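You operate a simulated robot arm through the tools that you are given. There is no shell and no other tool. Be economical: measure what you need, move in short steps, check, and stop when the job is done.

You are at the controls of a simulated robot arm. One attempt, no reset.

JOB
Check the tea tins on the top of the side table. At the end: the small cream pot stands where the clear honey jar stood; the green tea tin with the earliest date from the top of the side table is in the grey steamer basket; the green tea tin with the latest date from the top of the side table is on the white dish; the clear honey jar stands on top of the yellow block of cheese; whatever was shut is shut again. Leave all else as you found it, and nothing knocked over.

It is judged by the outcome, as a careful person would: the job done as asked, and still so three seconds after it is handed in. It fails if anything else is knocked over, pushed out of place, dropped, spilled or broken.

ROBOT AND FRAMES
A 6-joint arm with a two-finger parallel gripper, fixed in place. Base frame: the origin is at the foot of the arm, x ahead of it, y to its left, z up; the work surface is at about z = 850. Lengths are in mm, angles in rad, forces in N, time in s.
With the tool pointing down near the work surface it reaches from about 360 to 760 mm from the base axis. Its first joint turns from -1.152 to 1.152 rad. Payload 2.45 kg.
The tool frame sits at the grasp point between the pads (the TCP): z along the fingers, y along the line on which they close. The tips reach 24 mm beyond it. The gripper opens to 68 mm. The fingers are 17 mm wide and 10 mm thick; the gripper's body (40 by 70 mm) begins 41 mm behind the TCP.
Orientation is that of the tool frame in the base frame, as [roll, pitch, yaw] about the fixed x, y, z axes, in that order (R = Rz(yaw) Ry(pitch) Rx(roll)). With the fingers straight down and closing along the base's y, the tool's x points along the base's -x, its y along +y and its z along -z.

CONTROLS
- The arm moves only by the tool jog_arm. Its argument "rows" is a list that holds one entry, the list of rows, each a list of 7 numbers: the turn, a rotation vector about the tool's x, y, z in degrees, then the shift along the tool's x, y, z in mm, then the opening, from 0 (shut) to 1 (fully open). In form: [[[wx, wy, wz, x, y, z, grip], ...]]. A call has 1 to 12 rows; each row shifts and turns the commanded pose from where the row before left it, along the tool's axes as they then stand. Each row takes 0.2 s and may step no farther than 50 mm and 0.15 rad from the row before; otherwise, or with a gripper value out of range, the whole call is refused. Where a pose cannot be reached the arm comes as near as it can. A force on the tool above 40 N (or 10 N above the force at the start of the call, whichever is more), or a blocked arm, ends the call early, and 0.2 s more pass. Each finger travels about 108 mm/s and halts on what it meets, pressing with about 22 N; the grip force reading is that of the motor and also rises with nothing between the fingers. The clock runs only during rows and for 0.2 s after the last one: add rows that do not move to give the fingers time. It gives the time, the measured TCP pose, the force on the tool (base axes), the opening and the grip force at its end, in the units of the frame above (readings bear some noise).
- Cameras (640 x 400 px; columns grow to the right, rows downward): "scene" is fixed at [171.2, 417.9, 1467.8]; the picture's right is [-0.71, -0.70, 0.00], its down [-0.39, 0.40, -0.83] and it looks along [0.58, -0.59, -0.55] (base axes); focal length 332 px, centre (320, 200). "wrist" rides on the gripper at [-32, 0, -39] in the tool frame; the picture's right is [0.00, -1.00, 0.00], its down [0.97, 0.00, -0.24] and it looks along [0.24, 0.00, 0.97] (tool axes); focal length 218 px, centre (320, 200).
- get_image(camera): a new picture of that camera. The clock stands still meanwhile.
- locate(camera, pixels): for up to 12 pixels [column, row] of the newest picture of that camera ("zoom" is the newest enlarged one), the place [x, y, z] in the base frame of the surface seen there, good to about 2 mm. The clock stands still meanwhile.
- enlarge(camera, box): a new picture of the part [left, top, right, bottom] of that camera's present view, enlarged. The clock stands still meanwhile.
- job_done(): hands the job in; it is judged then, once.

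Go step by step. Measure first, check grasps and placings, and put right what went wrong. The budget is 80 turns and 34 pictures, counting those below and the enlarged ones. Unless the task says otherwise, let go and move clear before handing in, and close with one line.

The tools are called after ">>>" as name(argument=value, ...) on one line, values as JSON. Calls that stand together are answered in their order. jog_arm: Moves the arm, as the interface text tells. Its arguments: {"type":"object","properties":{"rows":{"type":"array"}},"required":["rows"]} The other tools are called the same way: get_image (camera) takes a picture; locate (camera, pixels) gives the place of the surface under pixels of a picture; enlarge (camera, box) takes an enlarged picture of a part of a camera's view; job_done () hands the job in.

At the start:

```text
time: 0.0
tool_pos: [440.2, -20.1, 1098.5]
ee_rot: [-3.141, 0.0, 3.139]
contact_force: [0.1, -0.2, 0.5]
grip_width: 68.2
grip_force: 0.0
```

scene: 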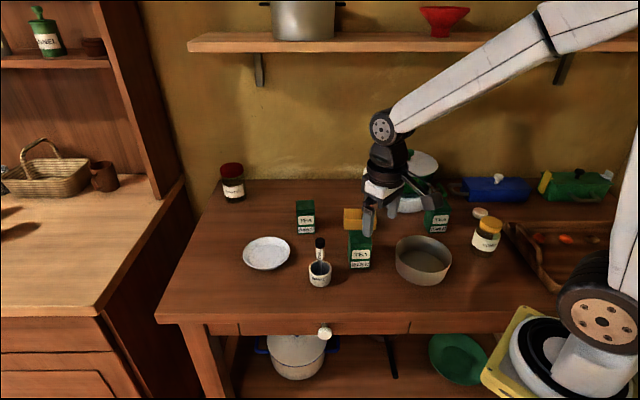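
wrist: 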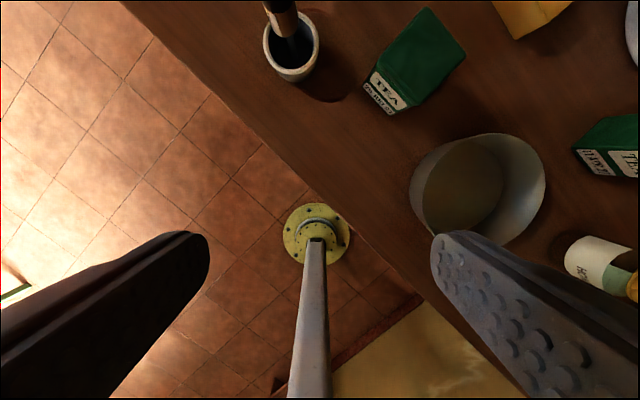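

The scene shows three green tins near (305,216), (360,250), (437,212), a white dish (267,253), a basket (423,260), and jars near (487,235) and (232,182). I'll enlarge to read labels.

>>> enlarge(camera="scene", box=[210, 150, 370, 290])

>>> enlarge(camera="scene", box=[340, 150, 520, 290])

```text
2.86 times, centred on (290, 220) of scene
```

zoom: 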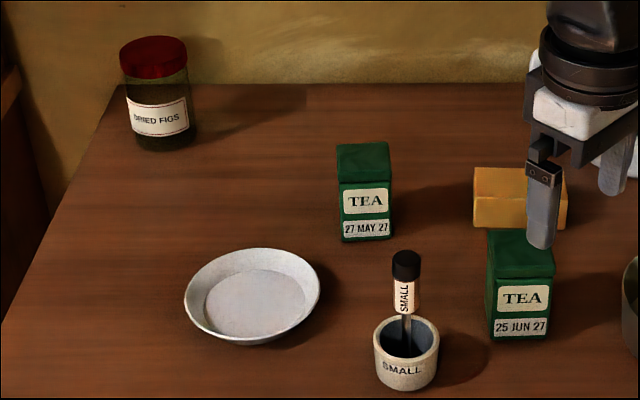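

```text
2.86 times, centred on (430, 220) of scene
```

zoom: 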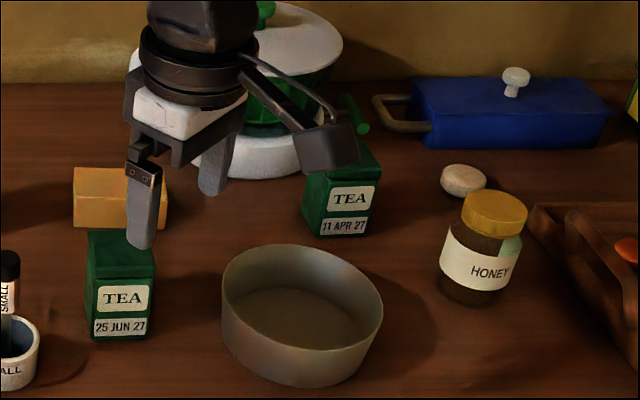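

Dates read: 27 MAY 27, 25 JUN 27, 11 APR 27. I'll measure objects, using scene pixels.

>>> locate(camera="zoom", pixels=[[495, 203], [470, 300], [463, 178], [345, 160], [340, 232], [120, 245], [123, 335], [95, 180], [95, 222], [300, 300], [302, 250], [302, 382]])

>>> locate(camera="scene", pixels=[[305, 204], [305, 233], [267, 255], [320, 241], [320, 255], [320, 263], [320, 284], [311, 266], [330, 266], [225, 260], [347, 212], [360, 212]])

```text
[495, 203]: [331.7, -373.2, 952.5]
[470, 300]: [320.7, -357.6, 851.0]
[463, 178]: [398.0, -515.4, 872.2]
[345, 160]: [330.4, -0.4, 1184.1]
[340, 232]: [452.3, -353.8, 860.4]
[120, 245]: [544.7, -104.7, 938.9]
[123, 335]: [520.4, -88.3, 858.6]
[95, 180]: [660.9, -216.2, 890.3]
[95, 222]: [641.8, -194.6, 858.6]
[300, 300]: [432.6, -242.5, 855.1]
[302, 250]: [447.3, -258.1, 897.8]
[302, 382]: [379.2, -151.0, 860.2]
```

```text
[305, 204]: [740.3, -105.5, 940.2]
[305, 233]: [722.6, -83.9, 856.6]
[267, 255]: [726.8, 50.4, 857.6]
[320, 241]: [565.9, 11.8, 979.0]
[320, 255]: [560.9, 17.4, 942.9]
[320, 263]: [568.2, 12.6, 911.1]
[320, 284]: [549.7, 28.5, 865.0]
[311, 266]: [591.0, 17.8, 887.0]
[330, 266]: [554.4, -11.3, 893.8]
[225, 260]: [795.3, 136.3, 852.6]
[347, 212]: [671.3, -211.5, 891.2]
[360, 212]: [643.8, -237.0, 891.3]
```

I'll move above the middle of the table for a top-down wrist view and to uncover what the arm hides in the scene.

>>> jog_arm(rows=[[[0, 0, 0, -20, -40, 0, 1], [0, 0, 0, -20, -40, 0, 1], [0, 0, 0, -20, -40, 0, 1], [0, 0, 0, -20, -40, 0, 1], [0, 0, 0, 0, 0, 0, 1]]])

>>> get_image(camera="wrist")

>>> get_image(camera="scene")

```text
time: 1.2
tool_pos: [518.6, -179.9, 1096.3]
ee_rot: [3.141, 0.002, 3.141]
contact_force: [0.8, 0.0, 0.3]
grip_width: 68.0
grip_force: 0.1
```

```text
29 pictures are left
```

wrist: 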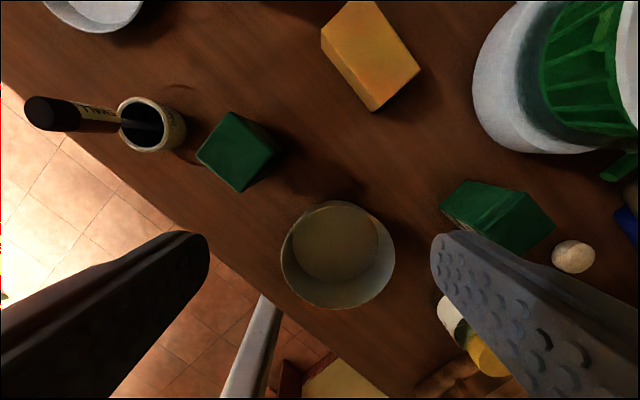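

```text
28 pictures are left
```

scene: 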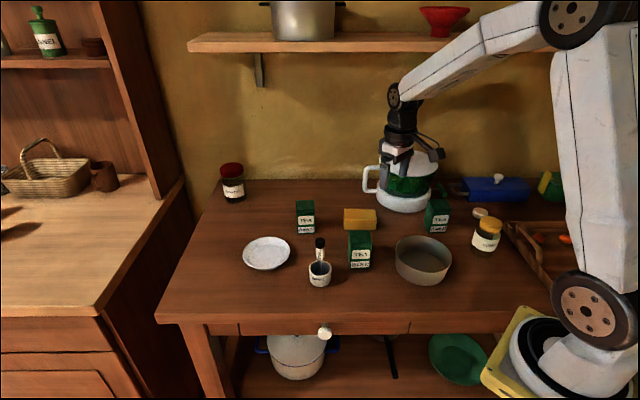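

No fourth tin is visible; the cheese and kettle are now clear. Measuring key outlines.

>>> locate(camera="wrist", pixels=[[374, 5], [416, 68], [376, 95], [323, 45], [345, 22], [400, 90], [230, 114], [278, 150], [234, 190], [200, 155], [124, 105], [180, 125]])

>>> locate(camera="wrist", pixels=[[285, 250], [392, 250], [340, 205], [340, 305], [470, 183], [525, 195], [552, 225], [520, 252], [475, 220], [572, 242], [490, 355], [445, 305]])

>>> locate(camera="scene", pixels=[[346, 210], [375, 211], [345, 219], [376, 221], [344, 227], [375, 230], [476, 225], [501, 227], [488, 220], [473, 238], [499, 245], [485, 250]])

>>> enlarge(camera="scene", box=[420, 170, 532, 240])

```text
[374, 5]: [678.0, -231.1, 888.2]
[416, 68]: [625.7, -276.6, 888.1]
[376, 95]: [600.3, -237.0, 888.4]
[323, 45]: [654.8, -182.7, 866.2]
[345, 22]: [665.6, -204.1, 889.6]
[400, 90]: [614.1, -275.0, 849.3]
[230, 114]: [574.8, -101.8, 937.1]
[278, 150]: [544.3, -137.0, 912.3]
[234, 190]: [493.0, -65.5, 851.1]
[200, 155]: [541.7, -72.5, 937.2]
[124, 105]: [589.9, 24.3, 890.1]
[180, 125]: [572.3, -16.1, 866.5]
```

```text
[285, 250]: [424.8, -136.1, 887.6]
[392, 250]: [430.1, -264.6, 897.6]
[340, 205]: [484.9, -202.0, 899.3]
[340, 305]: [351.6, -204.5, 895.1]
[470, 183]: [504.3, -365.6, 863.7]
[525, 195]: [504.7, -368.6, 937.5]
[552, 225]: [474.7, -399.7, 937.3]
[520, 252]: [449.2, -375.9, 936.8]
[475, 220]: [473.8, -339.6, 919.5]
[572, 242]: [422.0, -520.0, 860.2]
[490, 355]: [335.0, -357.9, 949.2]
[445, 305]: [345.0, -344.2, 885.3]
```

```text
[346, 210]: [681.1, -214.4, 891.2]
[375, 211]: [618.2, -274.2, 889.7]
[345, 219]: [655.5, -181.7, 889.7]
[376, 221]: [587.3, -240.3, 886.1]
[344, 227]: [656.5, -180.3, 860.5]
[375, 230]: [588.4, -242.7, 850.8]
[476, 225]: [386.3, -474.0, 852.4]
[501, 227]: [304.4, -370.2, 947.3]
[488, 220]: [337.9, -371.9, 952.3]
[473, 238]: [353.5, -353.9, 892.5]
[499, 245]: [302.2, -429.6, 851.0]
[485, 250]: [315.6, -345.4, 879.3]
```

```text
5.71 times, centred on (476, 205) of scene
```

zoom: 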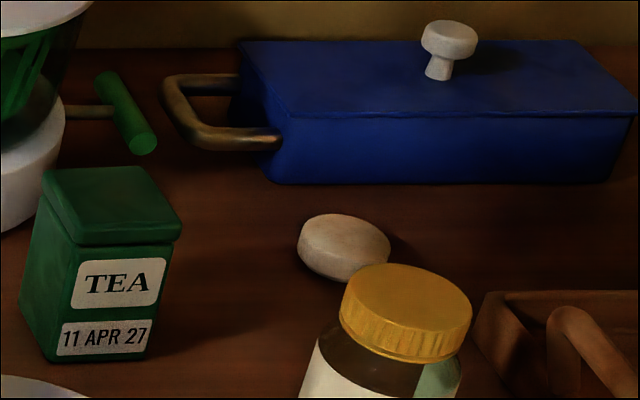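

The cheese top is about 88×44 mm centred (635,-228,889); JUN tin centre ≈(543,-104), APR ≈(477,-372), tops 937. Now the jar lid, kettle/crank, tray and dish surroundings.

>>> locate(camera="zoom", pixels=[[405, 290], [347, 300], [465, 305], [405, 268], [405, 320], [345, 340], [55, 130], [125, 110], [145, 140], [485, 320], [500, 295], [45, 190]])

>>> locate(camera="scene", pixels=[[403, 155], [380, 200], [410, 210], [430, 200], [243, 255], [290, 253], [267, 238], [267, 270], [264, 255], [190, 48], [430, 52], [508, 224]])

```text
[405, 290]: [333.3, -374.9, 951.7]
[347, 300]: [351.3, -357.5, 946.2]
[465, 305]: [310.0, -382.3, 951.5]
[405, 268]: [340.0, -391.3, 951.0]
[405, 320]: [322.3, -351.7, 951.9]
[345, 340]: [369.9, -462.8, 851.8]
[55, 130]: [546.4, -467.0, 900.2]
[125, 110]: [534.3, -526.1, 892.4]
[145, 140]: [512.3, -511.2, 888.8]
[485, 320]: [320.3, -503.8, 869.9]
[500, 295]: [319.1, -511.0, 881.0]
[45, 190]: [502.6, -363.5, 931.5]
```

```text
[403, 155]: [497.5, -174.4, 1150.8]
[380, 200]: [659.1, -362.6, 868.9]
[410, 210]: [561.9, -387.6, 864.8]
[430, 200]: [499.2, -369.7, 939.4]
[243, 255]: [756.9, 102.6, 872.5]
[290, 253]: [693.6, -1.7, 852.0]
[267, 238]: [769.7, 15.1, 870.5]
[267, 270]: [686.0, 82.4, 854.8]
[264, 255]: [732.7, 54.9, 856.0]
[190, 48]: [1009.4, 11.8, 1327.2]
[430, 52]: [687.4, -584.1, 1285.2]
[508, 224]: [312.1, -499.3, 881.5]
```

Lid centre ≈(331,-371,952), ~58 mm wide. Moving above it at safe height, then partway down, and checking with the wrist camera.

>>> jog_arm(rows=[[[0, 0, 0, 31.3, -31.8, 0, 1], [0, 0, 0, 31.3, -31.8, 0, 1], [0, 0, 0, 31.3, -31.8, 0, 1], [0, 0, 0, 31.3, -31.8, 0, 1], [0, 0, 0, 31.3, -31.8, 0, 1], [0, 0, 0, 31.1, -32.1, 0, 1], [0, 0, 0, 0, 0, 40, 1], [0, 0, 0, 0, 0, 40, 1], [0, 0, 0, 0, 0, 0, 1]]])

>>> get_image(camera="wrist")

```text
time: 3.2
tool_pos: [332.4, -373.6, 1016.2]
ee_rot: [3.14, 0.001, 3.141]
contact_force: [-1.0, 0.6, -0.1]
grip_width: 68.0
grip_force: 0.1
```

```text
26 pictures are left
```

wrist: 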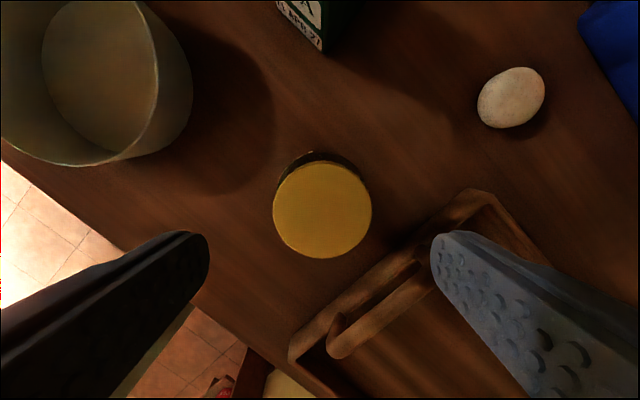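

The lid is at (322,208), the tray rim is nearby on the right-hand side. Measuring the lid edges and tray handle height.

>>> locate(camera="wrist", pixels=[[322, 208], [275, 210], [369, 210], [322, 163], [322, 255], [288, 178], [356, 240], [356, 176], [288, 238], [385, 290], [340, 350], [310, 154]])

```text
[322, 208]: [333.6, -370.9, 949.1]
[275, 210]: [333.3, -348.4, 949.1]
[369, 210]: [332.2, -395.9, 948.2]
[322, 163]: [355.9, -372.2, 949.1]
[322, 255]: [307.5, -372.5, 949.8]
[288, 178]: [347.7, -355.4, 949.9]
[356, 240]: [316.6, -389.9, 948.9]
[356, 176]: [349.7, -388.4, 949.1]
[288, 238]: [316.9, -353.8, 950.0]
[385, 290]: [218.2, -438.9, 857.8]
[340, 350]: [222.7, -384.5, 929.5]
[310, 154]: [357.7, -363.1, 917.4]
```

Lid centre is (332,-372), ~51 mm wide. Descending to z≈946 and closing.

>>> jog_arm(rows=[[[0, 0, 0, 0, 1.5, 25, 1], [0, 0, 0, 0, 0, 25, 1], [0, 0, 0, 0, 0, 20, 1], [0, 0, 0, 0, 0, 0, 1], [0, 0, 0, 0, 0, 0, 0.5], [0, 0, 0, 0, 0, 0, 0.3], [0, 0, 0, 0, 0, 0, 0.3]]])

```text
time: 4.8
tool_pos: [332.4, -369.4, 946.4]
ee_rot: [-3.141, 0.002, 3.14]
contact_force: [0.7, -0.7, 2.5]
grip_width: 51.0
grip_force: 22.0
```

Holding the lid at 51 mm. Lifting straight up first and checking the grip.

>>> jog_arm(rows=[[[0, 0, 0, 0, 0, -10, 0.3], [0, 0, 0, 0, 0, -30, 0.3], [0, 0, 0, 0, 0, -40, 0.3], [0, 0, 0, 0, 0, -40, 0.3], [0, 0, 0, 0, 0, -25, 0.3], [0, 0, 0, 0, 0, 0, 0.3]]])

>>> get_image(camera="scene")

```text
time: 6.2
tool_pos: [331.4, -368.7, 1093.7]
ee_rot: [3.142, 0.001, 3.14]
contact_force: [-0.7, 0.7, -1.1]
grip_width: 50.2
grip_force: 22.1
```

```text
25 pictures are left
```

scene: 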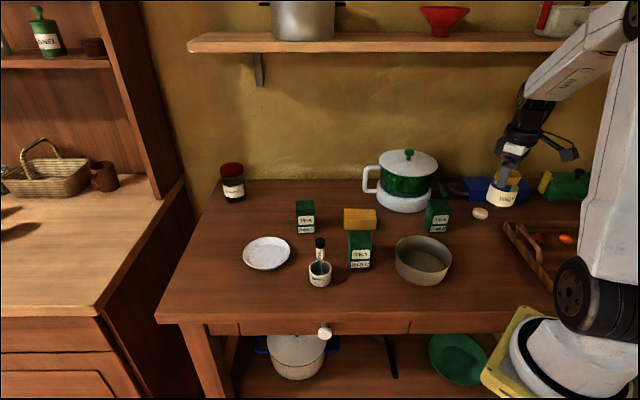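

The jar is held cleanly. Checking the kettle's extents before crossing near it.

>>> locate(camera="scene", pixels=[[408, 153], [384, 165], [368, 168], [405, 175], [366, 190], [435, 170], [346, 209], [376, 211], [345, 219], [374, 220], [360, 215], [320, 241]])

>>> jog_arm(rows=[[[0, 0, 0, -38, 17.6, 0, 0.3], [0, 0, 0, -38, 17.6, 0, 0.3], [0, 0, 0, -38, 17.6, 0, 0.3], [0, 0, 0, -38, 17.6, 0, 0.3], [0, 0, 0, -38, 17.6, 0, 0.3], [0, 0, 0, -38, 17.6, 0, 0.3], [0, 0, 0, 0, 0, 0, 0.3]]])

```text
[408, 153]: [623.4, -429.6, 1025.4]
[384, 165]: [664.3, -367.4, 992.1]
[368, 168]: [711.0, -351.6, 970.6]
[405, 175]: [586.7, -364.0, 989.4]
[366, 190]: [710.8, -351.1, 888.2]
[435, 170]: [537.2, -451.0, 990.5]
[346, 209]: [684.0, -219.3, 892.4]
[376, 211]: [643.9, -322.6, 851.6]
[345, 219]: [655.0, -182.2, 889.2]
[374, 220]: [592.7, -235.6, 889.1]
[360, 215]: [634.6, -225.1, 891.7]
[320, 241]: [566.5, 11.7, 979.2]
```

```text
time: 7.8
tool_pos: [557.8, -262.5, 1092.9]
ee_rot: [3.141, 0.003, 3.141]
contact_force: [0.4, -0.9, -1.8]
grip_width: 50.2
grip_force: 21.8
```

The kettle is clear of the path. Moving over the cheese centre (636,-228) and lowering to just above.

>>> jog_arm(rows=[[[0, 0, 0, -39, 17.3, 0, 0.3], [0, 0, 0, -39, 17.3, 0, 0.3], [0, 0, 0, 0, 0, 30, 0.3], [0, 0, 0, 0, 0, 30, 0.3], [0, 0, 0, 0, 0, 25, 0.3], [0, 0, 0, 0, 0, 0, 0.3]]])

>>> enlarge(camera="scene", box=[310, 150, 422, 240])

>>> get_image(camera="wrist")

```text
time: 9.2
tool_pos: [637.7, -230.6, 1009.8]
ee_rot: [3.141, 0.0, 3.139]
contact_force: [-0.4, 0.0, -0.6]
grip_width: 50.2
grip_force: 21.7
```

```text
4.44 times, centred on (366, 195) of scene
```

zoom: 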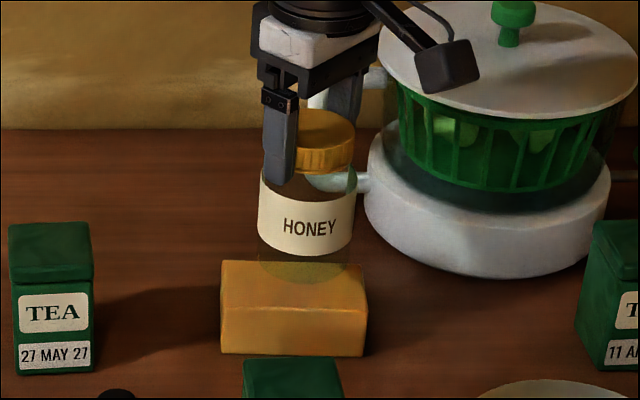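

```text
23 pictures are left
```

wrist: 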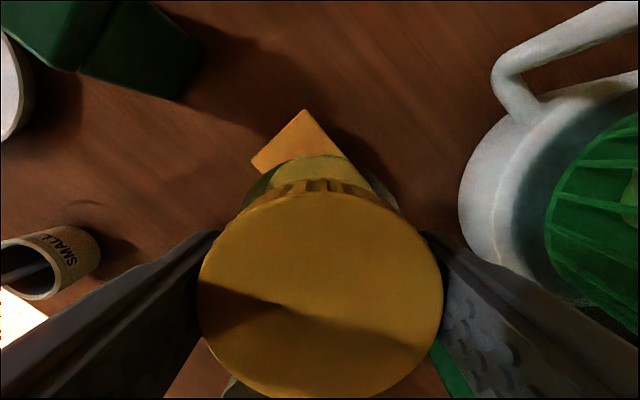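

The jar hovers ~25 mm over the cheese, centred nearly. Small correction and lowering, finishing slowly until contact.

>>> jog_arm(rows=[[[0, 0, 0, 1, 2.5, 10, 0.3], [0, 0, 0, 0, 0, 8, 0.3], [0, 0, 0, 0, 0, 3, 0.3], [0, 0, 0, 0, 0, 1.5, 0.3], [0, 0, 0, 0, 0, 0, 0.3]]])

```text
time: 10.4
tool_pos: [637.7, -229.0, 987.5]
ee_rot: [-3.142, 0.004, 3.138]
contact_force: [-6.0, 1.8, 12.8]
grip_width: 50.0
grip_force: 22.1
```

Contact force 12.8 N at z 987.5: the jar rests on the cheese. Backing off a hair, opening, then rising.

>>> jog_arm(rows=[[[0, 0, 0, 0, 0, -0.7, 0.3], [0, 0, 0, 0, 0, 0, 0.8], [0, 0, 0, 0, 0, 0, 1], [0, 0, 0, 0, 0, 0, 1], [0, 0, 0, 0, 0, -20, 1], [0, 0, 0, 0, 0, -40, 1], [0, 0, 0, 0, 0, -40, 1], [0, 0, 0, 0, 0, 0, 1]]])

>>> enlarge(camera="scene", box=[270, 170, 420, 290])

```text
time: 12.2
tool_pos: [636.9, -226.9, 1086.6]
ee_rot: [3.141, 0.002, 3.139]
contact_force: [0.1, -0.4, 0.8]
grip_width: 68.1
grip_force: 0.1
```

```text
3.33 times, centred on (345, 230) of scene
```

zoom: 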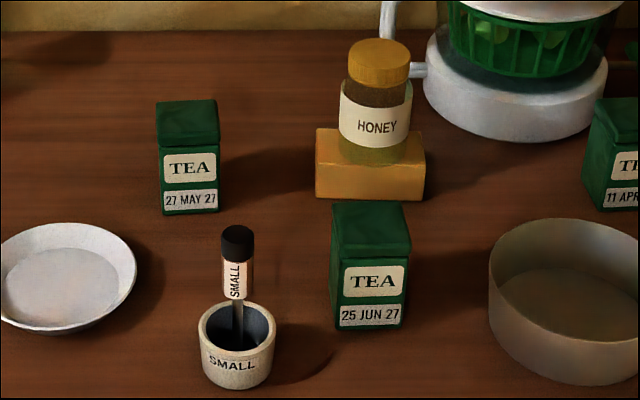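

The honey jar stands on the cheese. Next: go above the cream pot for a close look.

>>> jog_arm(rows=[[[0, 0, 0, 16, 42, -3, 1], [0, 0, 0, 16, 42, 0, 1], [0, 0, 0, 16, 42, 0, 1], [0, 0, 0, 16, 42, 0, 1], [0, 0, 0, 16, 42, 0, 1], [0, 0, 0, 0, 25, 0, 1], [0, 0, 0, 0, 0, 0, 1]]])

>>> get_image(camera="wrist")

```text
time: 13.8
tool_pos: [558.0, 9.7, 1088.8]
ee_rot: [3.141, 0.001, 3.139]
contact_force: [-0.7, -0.1, 0.0]
grip_width: 68.1
grip_force: 0.1
```

```text
21 pictures are left
```

wrist: 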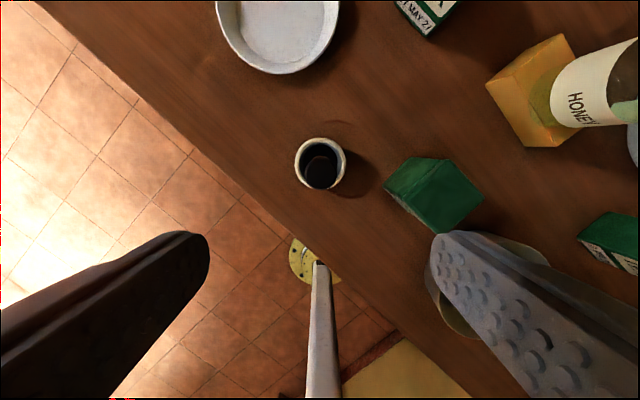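

>>> locate(camera="wrist", pixels=[[297, 162], [343, 162], [320, 140], [320, 188], [320, 172], [306, 172], [334, 172], [303, 146], [337, 146], [312, 160], [328, 160], [328, 152]])

>>> enlarge(camera="wrist", box=[270, 120, 370, 210])

```text
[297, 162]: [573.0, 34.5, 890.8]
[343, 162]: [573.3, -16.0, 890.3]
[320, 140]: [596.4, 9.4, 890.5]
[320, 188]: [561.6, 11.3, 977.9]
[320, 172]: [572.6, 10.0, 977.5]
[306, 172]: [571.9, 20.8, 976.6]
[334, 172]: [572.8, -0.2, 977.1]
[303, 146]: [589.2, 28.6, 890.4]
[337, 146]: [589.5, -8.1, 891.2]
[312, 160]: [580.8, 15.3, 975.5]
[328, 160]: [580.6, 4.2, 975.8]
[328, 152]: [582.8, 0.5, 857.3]
```

```text
4.44 times, centred on (320, 165) of wrist
```

zoom: 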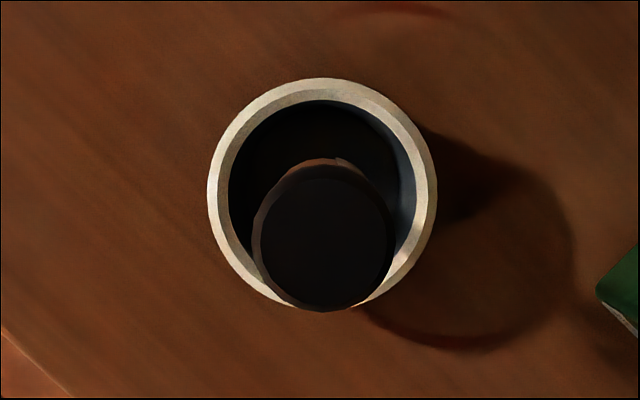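

The pot is centred (572,9.5), ~52 mm across, rim z 891, with an upright dipper (knob top 978) in it, so the palm must not come straight down. I'll tilt the tool 65° outward (rotation about tool y) high above.

>>> jog_arm(rows=[[[0, -8.125, 0, 0, 0, 0, 1], [0, -8.125, 0, 0, 0, 0, 1], [0, -8.125, 0, 0, 0, 0, 1], [0, -8.125, 0, 0, 0, 0, 1], [0, -8.125, 0, 0, 0, 0, 1], [0, -8.125, 0, 0, 0, 0, 1], [0, -8.125, 0, 0, 0, 0, 1], [0, -8.125, 0, 0, 0, 0, 1], [0, 0, 0, 0, 0, 0, 1]]])

>>> get_image(camera="scene")

```text
time: 15.8
tool_pos: [558.6, 7.6, 1089.7]
ee_rot: [-3.141, 1.136, 3.14]
contact_force: [-0.2, 0.0, -0.3]
grip_width: 67.7
grip_force: 0.0
```

```text
19 pictures are left
```

scene: 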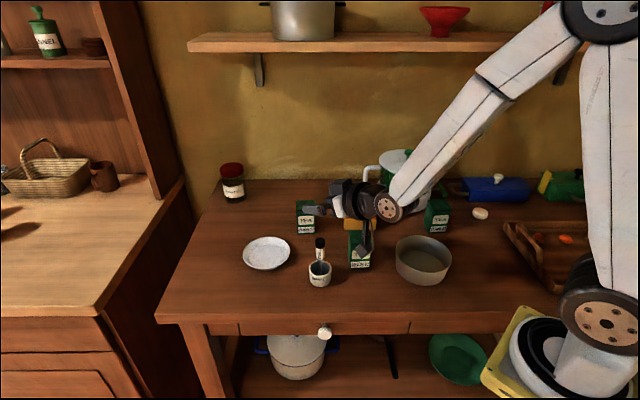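

Tilt reached (pitch 1.136). I want to see the gripper geometry against the pot more closely.

>>> enlarge(camera="scene", box=[270, 160, 430, 290])

```text
3.08 times, centred on (350, 225) of scene
```

zoom: 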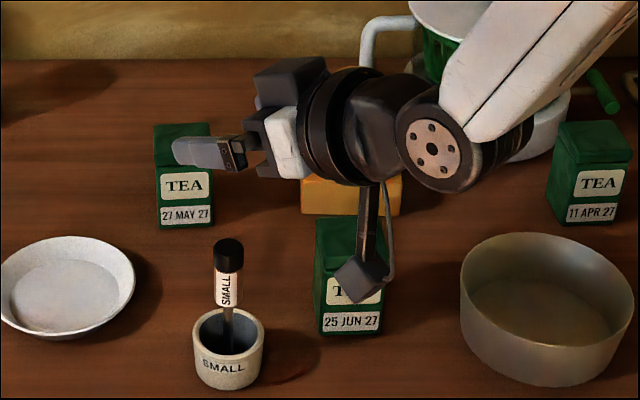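

There is a bracketed box hanging on the tool's +x side (zoom (362,280)), which limits the tilt near the table. Measuring it.

>>> locate(camera="zoom", pixels=[[345, 272], [365, 265], [365, 300], [383, 282], [365, 200], [290, 80], [262, 85], [300, 60], [320, 65], [205, 152], [265, 145], [430, 150]])

```text
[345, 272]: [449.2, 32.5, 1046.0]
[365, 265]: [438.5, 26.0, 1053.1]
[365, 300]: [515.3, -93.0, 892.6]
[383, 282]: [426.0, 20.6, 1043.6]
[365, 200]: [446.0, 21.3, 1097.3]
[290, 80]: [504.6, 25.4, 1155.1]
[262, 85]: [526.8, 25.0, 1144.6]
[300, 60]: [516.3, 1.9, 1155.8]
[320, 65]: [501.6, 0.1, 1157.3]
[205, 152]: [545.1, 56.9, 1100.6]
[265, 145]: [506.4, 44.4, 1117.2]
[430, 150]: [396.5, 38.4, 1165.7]
```

The box sits ~94 mm off-axis on tool +x, 70–95 mm behind the TCP; it would be the low side. Rolling the tool 180° about its own axis puts it above the knob and the camera below. Starting the roll.

>>> jog_arm(rows=[[[0, 0, 8.571, 0, 0, 0, 1], [0, 0, 8.571, 0, 0, 0, 1], [0, 0, 8.571, 0, 0, 0, 1], [0, 0, 8.571, 0, 0, 0, 1], [0, 0, 8.571, 0, 0, 0, 1], [0, 0, 8.571, 0, 0, 0, 1], [0, 0, 8.571, 0, 0, 0, 1], [0, 0, 8.571, 0, 0, 0, 1], [0, 0, 8.571, 0, 0, 0, 1], [0, 0, 8.571, 0, 0, 0, 1], [0, 0, 8.571, 0, 0, 0, 1]]])

>>> jog_arm(rows=[[[0, 0, 8.571, 0, 0, 0, 1], [0, 0, 8.571, 0, 0, 0, 1], [0, 0, 8.571, 0, 0, 0, 1], [0, 0, 8.571, 0, 0, 0, 1], [0, 0, 8.571, 0, 0, 0, 1], [0, 0, 8.571, 0, 0, 0, 1], [0, 0, 8.571, 0, 0, 0, 1], [0, 0, 8.571, 0, 0, 0, 1], [0, 0, 8.571, 0, 0, 0, 1], [0, 0, 8.571, 0, 0, 0, 1], [0, 0, 0, 0, 0, 0, 1]]])

```text
time: 18.2
tool_pos: [557.1, 8.5, 1090.5]
ee_rot: [2.005, -0.07, 1.538]
contact_force: [0.9, 0.6, -0.2]
grip_width: 67.9
grip_force: 0.1
```

```text
time: 20.6
tool_pos: [558.6, 28.1, 1097.9]
ee_rot: [3.099, -1.131, 0.026]
contact_force: [0.5, 0.0, -0.6]
grip_width: 68.0
grip_force: 0.1
out of reach, approached as far as the arm can: row 10
```

The roll got to 180° but the last few degrees hit a wrist limit (20 mm drift in y). Turning the pointing direction ~15° left about the vertical should bring it back in range, and reducing tilt to 55°.

>>> jog_arm(rows=[[[6.8, 0, -3.17, 0, 0, 0, 1], [6.8, 0, -3.17, 0, 0, 0, 1], [0, -5, 0, 0, 0, 0, 1], [0, -5, 0, 0, 0, 0, 1], [0, 0, 0, 0, 0, 0, 1], [0, 0, 0, 0, 0, 0, 1]]])

```text
time: 22.0
tool_pos: [547.4, 116.9, 1119.2]
ee_rot: [3.07, -0.952, 0.286]
contact_force: [-1.3, 0.4, 0.8]
grip_width: 67.8
grip_force: 0.1
out of reach, approached as far as the arm can: row 1, 2
```

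Rows 1–2 went the wrong way for the limit (the arm drifted to +y). Turning the other way about the vertical, ~25° right, and re-reading.

>>> jog_arm(rows=[[[-6.82, 0, 4.78, 0, 0, 0, 1], [-6.82, 0, 4.78, 0, 0, 0, 1], [-6.82, 0, 4.78, 0, 0, 0, 1], [0, 0, 0, 0, 0, 0, 1], [0, 0, 0, 0, 0, 0, 1]]])

```text
time: 23.2
tool_pos: [548.1, 117.7, 1117.8]
ee_rot: [3.072, -0.971, -0.15]
contact_force: [0.4, 0.6, -0.2]
grip_width: 67.9
grip_force: 0.0
```

Reachable now with commanded pose following: pointing yaw −8.6°, tilt 55.6°. Correcting the 4° roll and moving above the pot.

>>> jog_arm(rows=[[[4, 0, 0, 0, 0, 0, 1], [0, 0, 0, -5.2, 34.5, 14.8, 1], [0, 0, 0, -5.2, 34.5, 14.8, 1], [0, 0, 0, -5.2, 34.5, 14.8, 1], [0, 0, 0, 0, 0, 0, 1], [0, 0, 0, 0, 0, 0, 1]]])

>>> enlarge(camera="scene", box=[270, 160, 430, 290])

```text
time: 24.6
tool_pos: [559.6, 11.6, 1080.4]
ee_rot: [3.14, -0.971, -0.151]
contact_force: [0.3, -0.3, 0.0]
grip_width: 68.3
grip_force: 0.0
```

```text
3.08 times, centred on (350, 225) of scene
```

zoom: 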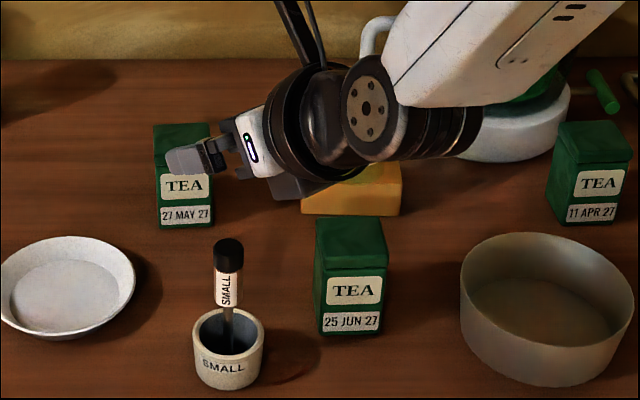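

Pose is right (bracket up, camera under). Descending vertically 130 mm and checking alignment with the knob.

>>> jog_arm(rows=[[[0, 0, 0, -33, 0, 22.6, 1], [0, 0, 0, -33, 0, 22.6, 1], [0, 0, 0, -33, 0, 22.6, 1], [0, 0, 0, -8.25, 0, 5.65, 1], [0, 0, 0, 0, 0, 0, 1], [0, 0, 0, 0, 0, 0, 1]]])

>>> enlarge(camera="scene", box=[270, 180, 400, 290])

```text
time: 26.0
tool_pos: [573.7, 26.5, 967.2]
ee_rot: [3.115, -0.965, -0.135]
contact_force: [0.5, 0.7, -0.4]
grip_width: 67.9
grip_force: 0.1
out of reach, approached as far as the arm can: row 3, 4
```

```text
3.64 times, centred on (335, 235) of scene
```

zoom: 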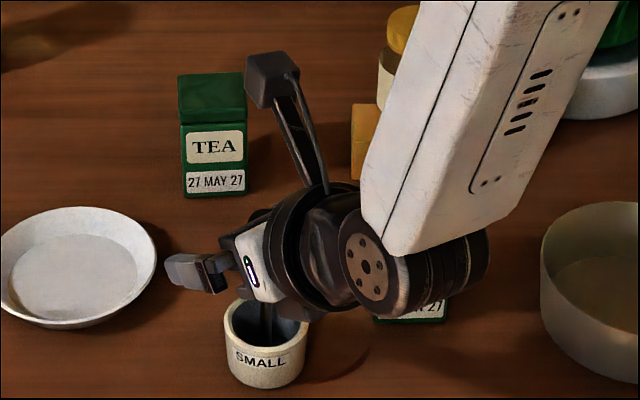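

The arm hit a wrist singularity at row 3 (TCP drifted to y 26; nothing touched, forces ~0). I'll rise, turn the pointing direction further right (~-33°) and reduce tilt to 45°, to stay away from that alignment.

>>> jog_arm(rows=[[[0, 0, 0, 27.5, 0, -18.8, 1], [0, 0, 0, 27.5, 0, -18.8, 1], [0, 0, 0, 27.5, 0, -18.8, 1], [-6.82, 0, 4.78, 0, 0, 0, 1], [-6.82, 0, 4.78, 0, 0, 0, 1], [-6.82, 0, 4.78, 0, 0, 0, 1], [0, -5, 0, 0, 0, 0, 1], [0, -5, 0, 0, 0, 0, 1], [0, 0, 0, 0, 0, 0, 1], [0, 0, 0, 0, 0, 0, 1]]])

```text
time: 28.2
tool_pos: [574.7, 26.1, 1068.3]
ee_rot: [-3.135, -0.795, -0.592]
contact_force: [0.3, 0.1, -0.2]
grip_width: 67.8
grip_force: 0.1
```

Pose is clean: tilt 45.5°, yaw −34°. Shifting to be 13 mm behind the pot axis and descending 90 mm.

>>> jog_arm(rows=[[[0, 0, 0, -4.2, 15.2, -4.3, 1], [0, 0, 0, -21.4, 0, 21, 1], [0, 0, 0, -21.4, 0, 21, 1], [0, 0, 0, -21.4, 0, 21, 1], [0, 0, 0, 0, 0, 0, 1], [0, 0, 0, 0, 0, 0, 1]]])

```text
time: 29.6
tool_pos: [562.1, 15.6, 978.8]
ee_rot: [-3.136, -0.793, -0.594]
contact_force: [1.0, -0.4, 0.0]
grip_width: 68.1
grip_force: 0.1
```

No limit this time. Continuing down 60 mm and looking.

>>> jog_arm(rows=[[[0, 0, 0, -14.3, 0, 14, 1], [0, 0, 0, -14.3, 0, 14, 1], [0, 0, 0, -14.3, 0, 14, 1], [0, 0, 0, 0, 0, 0, 1]]])

>>> enlarge(camera="scene", box=[270, 180, 400, 290])

>>> get_image(camera="wrist")

```text
time: 30.6
tool_pos: [560.6, 17.7, 918.6]
ee_rot: [-3.135, -0.796, -0.594]
contact_force: [0.1, -0.4, -1.0]
grip_width: 68.2
grip_force: 0.2
```

```text
3.64 times, centred on (335, 235) of scene
```

zoom: 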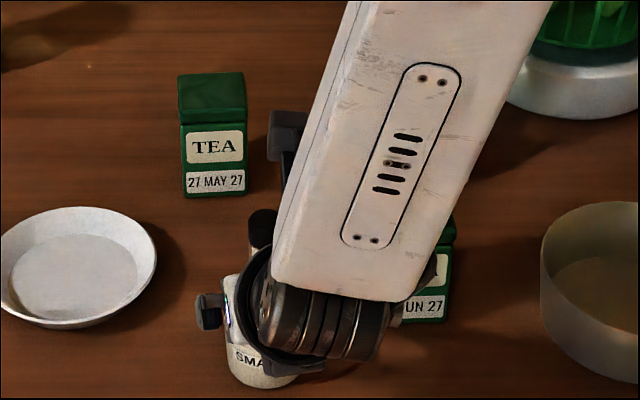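

```text
14 pictures are left
```

wrist: 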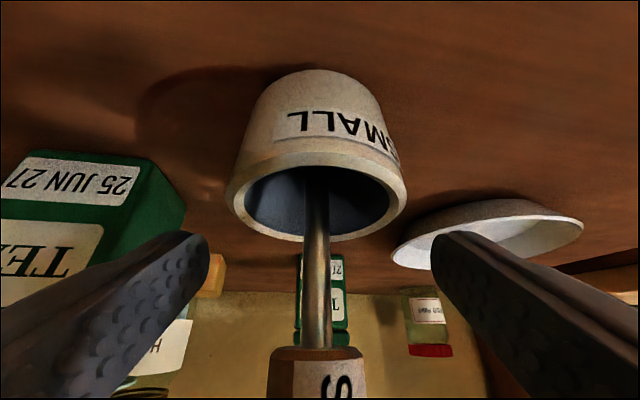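

The wrist view shows the pot centred between the fingers with the dipper clear. Descending the last 39 mm and closing.

>>> jog_arm(rows=[[[0, 0, 0, -14.3, 0, 14, 1], [0, 0, 0, -13.6, 0, 13.3, 1], [0, 0, 0, 0, 0, 0, 1], [0, 0, 0, 0, 0, 0, 0.7], [0, 0, 0, 0, 0, 0, 0.5], [0, 0, 0, 0, 0, 0, 0.5]]])

```text
time: 32.0
tool_pos: [560.0, 16.8, 879.4]
ee_rot: [-3.137, -0.794, -0.591]
contact_force: [0.2, -1.9, -0.5]
grip_width: 51.0
grip_force: 21.9
```

Pot gripped at 51 mm. Lifting gently 130 mm.

>>> jog_arm(rows=[[[0, 0, 0, 7.1, 0, -7, 0.5], [0, 0, 0, 14.3, 0, -14, 0.5], [0, 0, 0, 14.3, 0, -14, 0.5], [0, 0, 0, 14.3, 0, -14, 0.5], [0, 0, 0, 14.3, 0, -14, 0.5], [0, 0, 0, 14.3, 0, -14, 0.5], [0, 0, 0, 10, 0, -9.8, 0.5], [0, 0, 0, 4, 0, -3.9, 0.5], [0, 0, 0, 0, 0, 0, 0.5]]])

>>> get_image(camera="wrist")

```text
time: 34.0
tool_pos: [560.6, 15.8, 1008.3]
ee_rot: [-3.135, -0.794, -0.593]
contact_force: [1.1, 0.0, -4.5]
grip_width: 51.1
grip_force: 21.9
```

```text
13 pictures are left
```

wrist: 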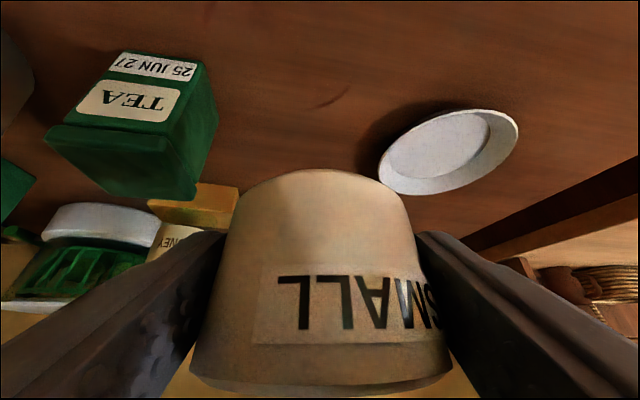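

The pot is held upright and lifted. Carrying it smoothly toward the jar's old place, first half.

>>> jog_arm(rows=[[[-1.68, 0, 1.65, 0.7, 22, 0.7, 0.5], [-1.68, 0, 1.65, 0.7, 22, 0.7, 0.5], [-1.68, 0, 1.65, 1.9, 21.9, 1.9, 0.5], [-1.68, 0, 1.65, 1.9, 21.9, 1.9, 0.5], [-1.68, 0, 1.65, 3.1, 21.6, 3.2, 0.5], [-1.68, 0, 1.65, 3.1, 21.6, 3.2, 0.5], [-1.68, 0, 1.65, 4.4, 21.1, 4.5, 0.5], [-1.68, 0, 1.65, 4.4, 21.1, 4.5, 0.5], [-1.68, 0, 1.65, 5.6, 20.6, 5.7, 0.5], [-1.68, 0, 1.65, 5.6, 20.6, 5.7, 0.5], [0, 0, 0, 0, 0, 0, 0.5]]])

```text
time: 36.4
tool_pos: [441.5, -171.7, 1007.6]
ee_rot: [-3.136, -0.792, -1.004]
contact_force: [0.6, 1.0, -4.4]
grip_width: 51.3
grip_force: 21.6
```

Tracking well at (441,-172). Second half of the carry.

>>> jog_arm(rows=[[[-1.68, 0, 1.65, 6.7, 19.9, 6.9, 0.5], [-1.68, 0, 1.65, 6.7, 19.9, 6.9, 0.5], [-1.68, 0, 1.65, 7.8, 19, 8, 0.5], [-1.68, 0, 1.65, 7.8, 19, 8, 0.5], [-1.68, 0, 1.65, 8.9, 18, 9.1, 0.5], [-1.68, 0, 1.65, 8.9, 18, 9.1, 0.5], [-1.68, 0, 1.65, 9.9, 16.9, 10.1, 0.5], [-1.68, 0, 1.65, 9.9, 16.9, 10.1, 0.5], [-1.68, 0, 1.65, 10.9, 15.7, 11.1, 0.5], [-1.68, 0, 1.65, 10.9, 15.7, 11.1, 0.5], [0, 0, 0, 0, 0, 0, 0.5], [0, 0, 0, 0, 0, 0, 0.5]]])

>>> get_image(camera="scene")

```text
time: 39.0
tool_pos: [321.6, -356.0, 1006.4]
ee_rot: [-3.137, -0.792, -1.415]
contact_force: [0.0, 0.3, -3.2]
grip_width: 51.1
grip_force: 21.4
```

```text
12 pictures are left
```

scene: 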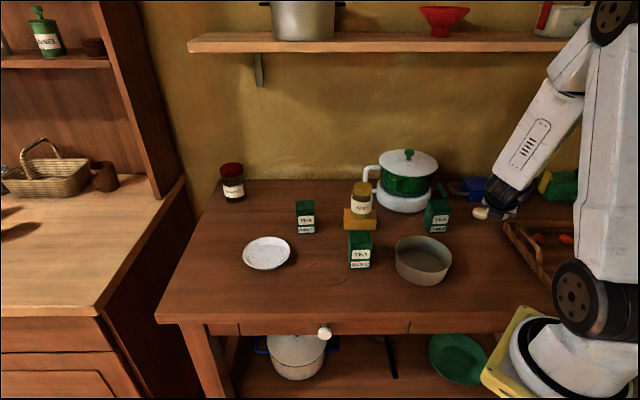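

Needs a small correction (+8,-2) to put the pot centre on (332,-372). Correcting, then lowering 95 mm.

>>> jog_arm(rows=[[[0, 0, 0, 2.4, -7.8, 2.5, 0.5], [0, 0, 0, -14.3, 0, 14, 0.5], [0, 0, 0, -14.3, 0, 14, 0.5], [0, 0, 0, -14.3, 0, 14, 0.5], [0, 0, 0, -14.3, 0, 14, 0.5], [0, 0, 0, -10.7, 0, 10.5, 0.5], [0, 0, 0, 0, 0, 0, 0.5], [0, 0, 0, 0, 0, 0, 0.5]]])

>>> get_image(camera="wrist")

```text
time: 40.8
tool_pos: [333.4, -359.0, 913.6]
ee_rot: [3.133, -0.79, -1.407]
contact_force: [0.5, -0.5, -3.9]
grip_width: 51.2
grip_force: 21.7
out of reach, approached as far as the arm can: row 6
```

```text
11 pictures are left
```

wrist: 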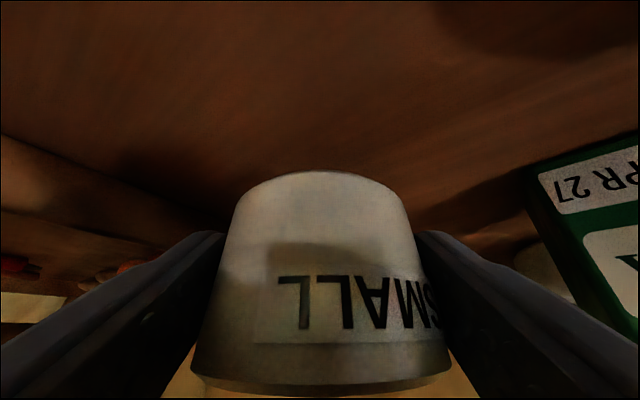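

The limit bit again 34 mm above the table (slight drift only). Turning further right about the vertical (−16°), which relieved it before; the target TCP then is (333.6,-358).

>>> jog_arm(rows=[[[-2.86, 0, 2.8, 3.6, 0, -3.5, 0.5], [-2.86, 0, 2.8, 0, 0, 0, 0.5], [-2.86, 0, 2.8, 0, 0, 0, 0.5], [-2.86, 0, 2.8, 0, 0, 0, 0.5], [0.6, 0, 0, 0, 0, 0, 0.5], [0, 0, 0, -3.6, 0, 3.5, 0.5], [0, 0, 0, 0, 0, 0, 0.5]]])

```text
time: 42.4
tool_pos: [332.9, -358.9, 914.2]
ee_rot: [-3.129, -0.79, -1.691]
contact_force: [-0.2, -0.1, -4.9]
grip_width: 51.0
grip_force: 22.5
```

Reached without limits. Lowering 28 mm and reading.

>>> jog_arm(rows=[[[-0.4, 0, 0, -7.1, 0, 7, 0.5], [0, 0, 0, -7.1, 0, 7, 0.5], [0, 0, 0, -5.7, 0, 5.6, 0.5], [0, 0, 0, 0, 0, 0, 0.5]]])

```text
time: 43.4
tool_pos: [333.3, -359.0, 887.2]
ee_rot: [-3.136, -0.79, -1.691]
contact_force: [0.4, 0.7, -4.7]
grip_width: 51.2
grip_force: 21.7
```

Still clean at z 887. Final slow lowering to ~879.5.

>>> jog_arm(rows=[[[0, 0, 0, -3.2, 0, 3.2, 0.5], [0, 0, 0, -1.4, 0, 1.4, 0.5], [0, 0, 0, -0.9, 0, 0.9, 0.5], [0, 0, 0, 0, 0, 0, 0.5]]])

```text
time: 44.4
tool_pos: [333.9, -359.3, 879.4]
ee_rot: [-3.135, -0.793, -1.692]
contact_force: [-0.4, 2.3, 6.0]
grip_width: 51.1
grip_force: 23.0
```

Force rose to +6 N: pot on the table. Opening and lifting straight up.

>>> jog_arm(rows=[[[0, 0, 0, 0, 0, 0, 0.8], [0, 0, 0, 0, 0, 0, 1], [0, 0, 0, 0, 0, 0, 1], [0, 0, 0, 14.3, 0, -14, 1], [0, 0, 0, 14.3, 0, -14, 1], [0, 0, 0, 21.4, 0, -21, 1], [0, 0, 0, 21.4, 0, -21, 1], [0, 0, 0, 28, 0, -27.5, 1], [0, 0, 0, 28, 0, -27.5, 1], [0, 0, 0, 0, 0, 0, 1]]])

>>> get_image(camera="scene")

```text
time: 46.6
tool_pos: [334.1, -360.7, 1056.6]
ee_rot: [-3.137, -0.791, -1.69]
contact_force: [-0.4, 0.6, 0.3]
grip_width: 68.2
grip_force: 0.1
```

```text
10 pictures are left
```

scene: 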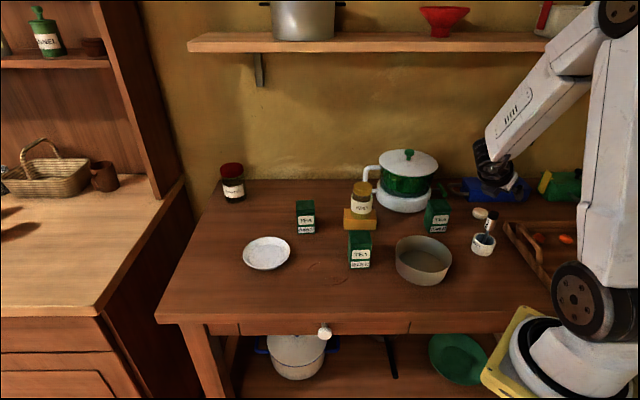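

The pot stands with its dipper at (483,243) and nothing else has moved. Now untilting the tool and unwinding the yaw to 45° for gripping the tins along their sides.

>>> jog_arm(rows=[[[0, -7.55, 0, 0, 0, -15, 1], [0, -7.55, 0, 0, 0, -15, 1], [0, -7.55, 0, 0, 0, 0, 1], [0, -7.55, 0, 0, 0, 0, 1], [0, -7.55, 0, 0, 0, 0, 1], [0, -7.55, 0, 0, 0, 0, 1], [0, 0, -8.3, 0, 0, 0, 1], [0, 0, -8.3, 0, 0, 0, 1], [0, 0, -8.3, 0, 0, 0, 1], [0, 0, -8.3, 0, 0, 0, 1], [0, 0, -8.3, 0, 0, 0, 1], [0, 0, 0, 0, 0, 0, 1]]])

>>> jog_arm(rows=[[[0, 0, -8.4, 0, 0, 0, 1], [0, 0, -8.4, 0, 0, 0, 1], [0, 0, -8.4, 0, 0, 0, 1], [0, 0, -8.4, 0, 0, 0, 1], [0, 0, -8.4, 0, 0, 0, 1], [0, 0, -8.4, 0, 0, 0, 1], [0, 0, -8.4, 0, 0, 0, 1], [0, 0, -8.4, 0, 0, 0, 1], [0, 0, -8.4, 0, 0, 0, 1], [0, 0, -8.4, 0, 0, 0, 1], [0, 0, -8.4, 0, 0, 0, 1], [0, 0, 0, 0, 0, 0, 1]]])

```text
time: 49.2
tool_pos: [336.6, -335.5, 1068.5]
ee_rot: [2.976, -0.161, -0.95]
contact_force: [-0.1, -0.4, -0.1]
grip_width: 68.0
grip_force: 0.0
out of reach, approached as far as the arm can: row 5, 6
```

```text
time: 51.8
tool_pos: [336.1, -333.2, 1067.7]
ee_rot: [2.985, 0.169, 0.635]
contact_force: [0.0, -0.2, 0.4]
grip_width: 67.9
grip_force: 0.0
```

The tool is now slightly tilted after the limit was passed. Straightening to vertical and yaw 46°.

>>> jog_arm(rows=[[[4.5, 0, 0, 0, 0, 0, 1], [4.5, 0, 0, 0, 0, 0, 1], [0, 4.85, 0, 0, 0, 0, 1], [0, 4.85, 0, 0, 0, 0, 1], [0, 0, -4.8, 0, 0, 0, 1], [0, 0, -4.8, 0, 0, 0, 1], [0, 0, 0, 0, 0, 0, 1]]])

```text
time: 53.4
tool_pos: [332.2, -330.3, 1056.1]
ee_rot: [-3.117, 0.203, 0.807]
contact_force: [0.3, 0.2, -0.4]
grip_width: 68.0
grip_force: 0.0
out of reach, approached as far as the arm can: row 1, 2, 3, 4
```

The remaining tilt is sideways, which suggests joint 4 is at its limit after going round the singularity. I'll swing the tool back around: first tilt further right and move up to an open area (520,-120,1100).

>>> jog_arm(rows=[[[0, -8, 0, 0, 0, 0, 1], [0, -8, 0, 0, 0, 0, 1], [0, -8, 0, 0, 0, 0, 1], [0, 0, 0, 29, -1.4, -28.6, 1], [0, 0, 0, 29, -1.4, -28.6, 1], [0, 0, 0, 29, -1.4, -28.6, 1], [0, 0, 0, 29, -1.4, -28.6, 1], [0, 0, 0, 29, -1.4, -28.6, 1], [0, 0, 0, 29, -1.4, -28.6, 1], [0, 0, 0, 29, -1.4, -28.6, 1], [0, 0, 0, 0, 0, 0, 1]]])

```text
time: 55.8
tool_pos: [522.7, -119.8, 1099.9]
ee_rot: [-3.111, 0.62, 0.817]
contact_force: [0.8, 1.1, -1.0]
grip_width: 68.1
grip_force: 0.0
```

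Good, all followed. Swinging the pointing direction +56° about vertical and increasing tilt to ~51°.

>>> jog_arm(rows=[[[-4.65, 0, -6.5, 0, 0, 0, 1], [-4.65, 0, -6.5, 0, 0, 0, 1], [-4.65, 0, -6.5, 0, 0, 0, 1], [-4.65, 0, -6.5, 0, 0, 0, 1], [-4.65, 0, -6.5, 0, 0, 0, 1], [-4.65, 0, -6.5, 0, 0, 0, 1], [-4.65, 0, -6.5, 0, 0, 0, 1], [0, -8, 0, 0, 0, 0, 1], [0, -8, 0, 0, 0, 0, 1], [0, 0, 0, 0, 0, 0, 1]]])

```text
time: 58.0
tool_pos: [522.6, -121.5, 1100.4]
ee_rot: [-3.122, 0.882, 1.791]
contact_force: [0.6, 0.4, 1.1]
grip_width: 68.2
grip_force: 0.0
```

Following well. Swinging another +48° and tilting to ~66°.

>>> jog_arm(rows=[[[-6.18, 0, -5.09, 0, 0, 0, 1], [-6.18, 0, -5.09, 0, 0, 0, 1], [0, -8, 0, 0, 0, 0, 1], [-6.18, 0, -5.09, 0, 0, 0, 1], [-6.18, 0, -5.09, 0, 0, 0, 1], [0, -8, 0, 0, 0, 0, 1], [-6.18, 0, -5.09, 0, 0, 0, 1], [-6.18, 0, -5.09, 0, 0, 0, 1], [0, 0, 0, 0, 0, 0, 1]]])

```text
time: 60.0
tool_pos: [522.9, -121.1, 1100.2]
ee_rot: [-2.873, 1.11, 2.848]
contact_force: [-0.1, -0.5, 0.3]
grip_width: 67.8
grip_force: 0.0
```

Pointing is now az −34°, tilt 65°, in the original roll. Swinging into the arm plane (+21°), then untilting in plane to vertical.

>>> jog_arm(rows=[[[-6.27, -0.83, -3, 0, 0, 0, 1], [-6.27, -0.83, -3, 0, 0, 0, 1], [-6.27, -0.83, -3, 0, 0, 0, 1], [-1.07, 8, 0, 0, 0, 0, 1], [-1.07, 8, 0, 0, 0, 0, 1], [-1.07, 8, 0, 0, 0, 0, 1], [-1.07, 8, 0, 0, 0, 0, 1], [-1.07, 8, 0, 0, 0, 0, 1], [-1.07, 8, 0, 0, 0, 0, 1], [-1.07, 8, 0, 0, 0, 0, 1], [-1.07, 8, 0, 0, 0, 0, 1], [0, 0, 0, 0, 0, 0, 1]]])

```text
time: 62.6
tool_pos: [506.5, -132.2, 1068.9]
ee_rot: [3.054, 0.247, 3.082]
contact_force: [0.3, -0.7, -0.5]
grip_width: 68.0
grip_force: 0.0
out of reach, approached as far as the arm can: row 6, 7, 8, 10, 11
```

Nearly vertical (14° left) in the original roll. Finishing the untilt and rising a little.

>>> jog_arm(rows=[[[2.5, 0, 0, 0, 0, 0, 1], [2.5, 0, 0, 0, 0, 0, 1], [0, 4.7, 0, 0, 0, 0, 1], [0, 4.7, 0, 0, 0, 0, 1], [0, 4.7, 0, 0, 0, 0, 1], [0, 0, 0, 0, 0, 0, 1], [0, 0, 0, 0, 0, 0, 1]]])

```text
time: 64.2
tool_pos: [496.8, -131.6, 1048.2]
ee_rot: [2.993, 0.129, 3.096]
contact_force: [-0.1, 0.0, -0.9]
grip_width: 68.1
grip_force: 0.1
out of reach, approached as far as the arm can: row 2, 3, 4, 5
```

Residual tilt is sideways left now — it flipped round the alignment on the other side. I'll tilt left-out again, then cross the alignment more exactly in the arm plane. First tilt left 32° and rise.

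>>> jog_arm(rows=[[[-7.76, -1.8, 0.75, 0, 0, -20, 1], [-7.76, -1.8, 0.75, 0, 0, -20, 1], [-7.76, -1.8, 0.75, 0, 0, -20, 1], [-7.76, -1.8, 0.75, 0, 0, 0, 1], [0, 0, 0, 0, 0, 0, 1]]])

```text
time: 65.4
tool_pos: [487.9, -146.0, 1105.7]
ee_rot: [2.466, 0.203, 3.0]
contact_force: [-0.3, 0.0, 0.6]
grip_width: 68.0
grip_force: 0.0
```

Computed the exact rotation to the in-plane reference pose (tilt 70°, yaw π, TCP at y≈5). Executing it with the shift.

>>> jog_arm(rows=[[[3.71, -6.69, -3.2, 0, 0, 0, 1], [3.71, -6.69, -3.2, 0, 0, 0, 1], [3.71, -6.69, -3.2, 0, 0, 0, 1], [3.71, -6.69, -3.2, 0, 0, 0, 1], [3.71, -6.69, -3.2, 0, 0, 0, 1], [3.71, -6.69, -3.2, 0, 0, 0, 1], [3.71, -6.69, -3.2, 0, 0, 0, 1], [3.71, -6.69, -3.2, 0, 0, 0, 1], [0, 0, 0, -5.4, 37.8, 11.9, 1], [0, 0, 0, -5.4, 37.8, 11.9, 1], [0, 0, 0, -5.4, 37.8, 11.9, 1], [0, 0, 0, -5.4, 37.8, 11.9, 1]]])

```text
time: 68.0
tool_pos: [539.9, 4.2, 1107.4]
ee_rot: [-3.137, 1.221, -3.137]
contact_force: [-0.5, 0.5, -0.6]
grip_width: 68.2
grip_force: 0.0
```

Exactly in plane now. Untilting purely about tool y.

>>> jog_arm(rows=[[[0, 8.5, 0, 0, 0, 0, 1], [0, 8.5, 0, 0, 0, 0, 1], [0, 8.5, 0, 0, 0, 0, 1], [0, 8.5, 0, 0, 0, 0, 1], [0, 8.5, 0, 0, 0, 0, 1], [0, 8.5, 0, 0, 0, 0, 1], [0, 8.5, 0, 0, 0, 0, 1], [0, 8.5, 0, 0, 0, 0, 1], [0, 2, 0, 0, 0, 0, 1], [0, 0, 0, 0, 0, 0, 1]]])

```text
time: 70.2
tool_pos: [540.7, 3.1, 1111.3]
ee_rot: [3.142, -0.002, -3.141]
contact_force: [0.0, 0.1, -0.2]
grip_width: 67.9
grip_force: 0.0
```

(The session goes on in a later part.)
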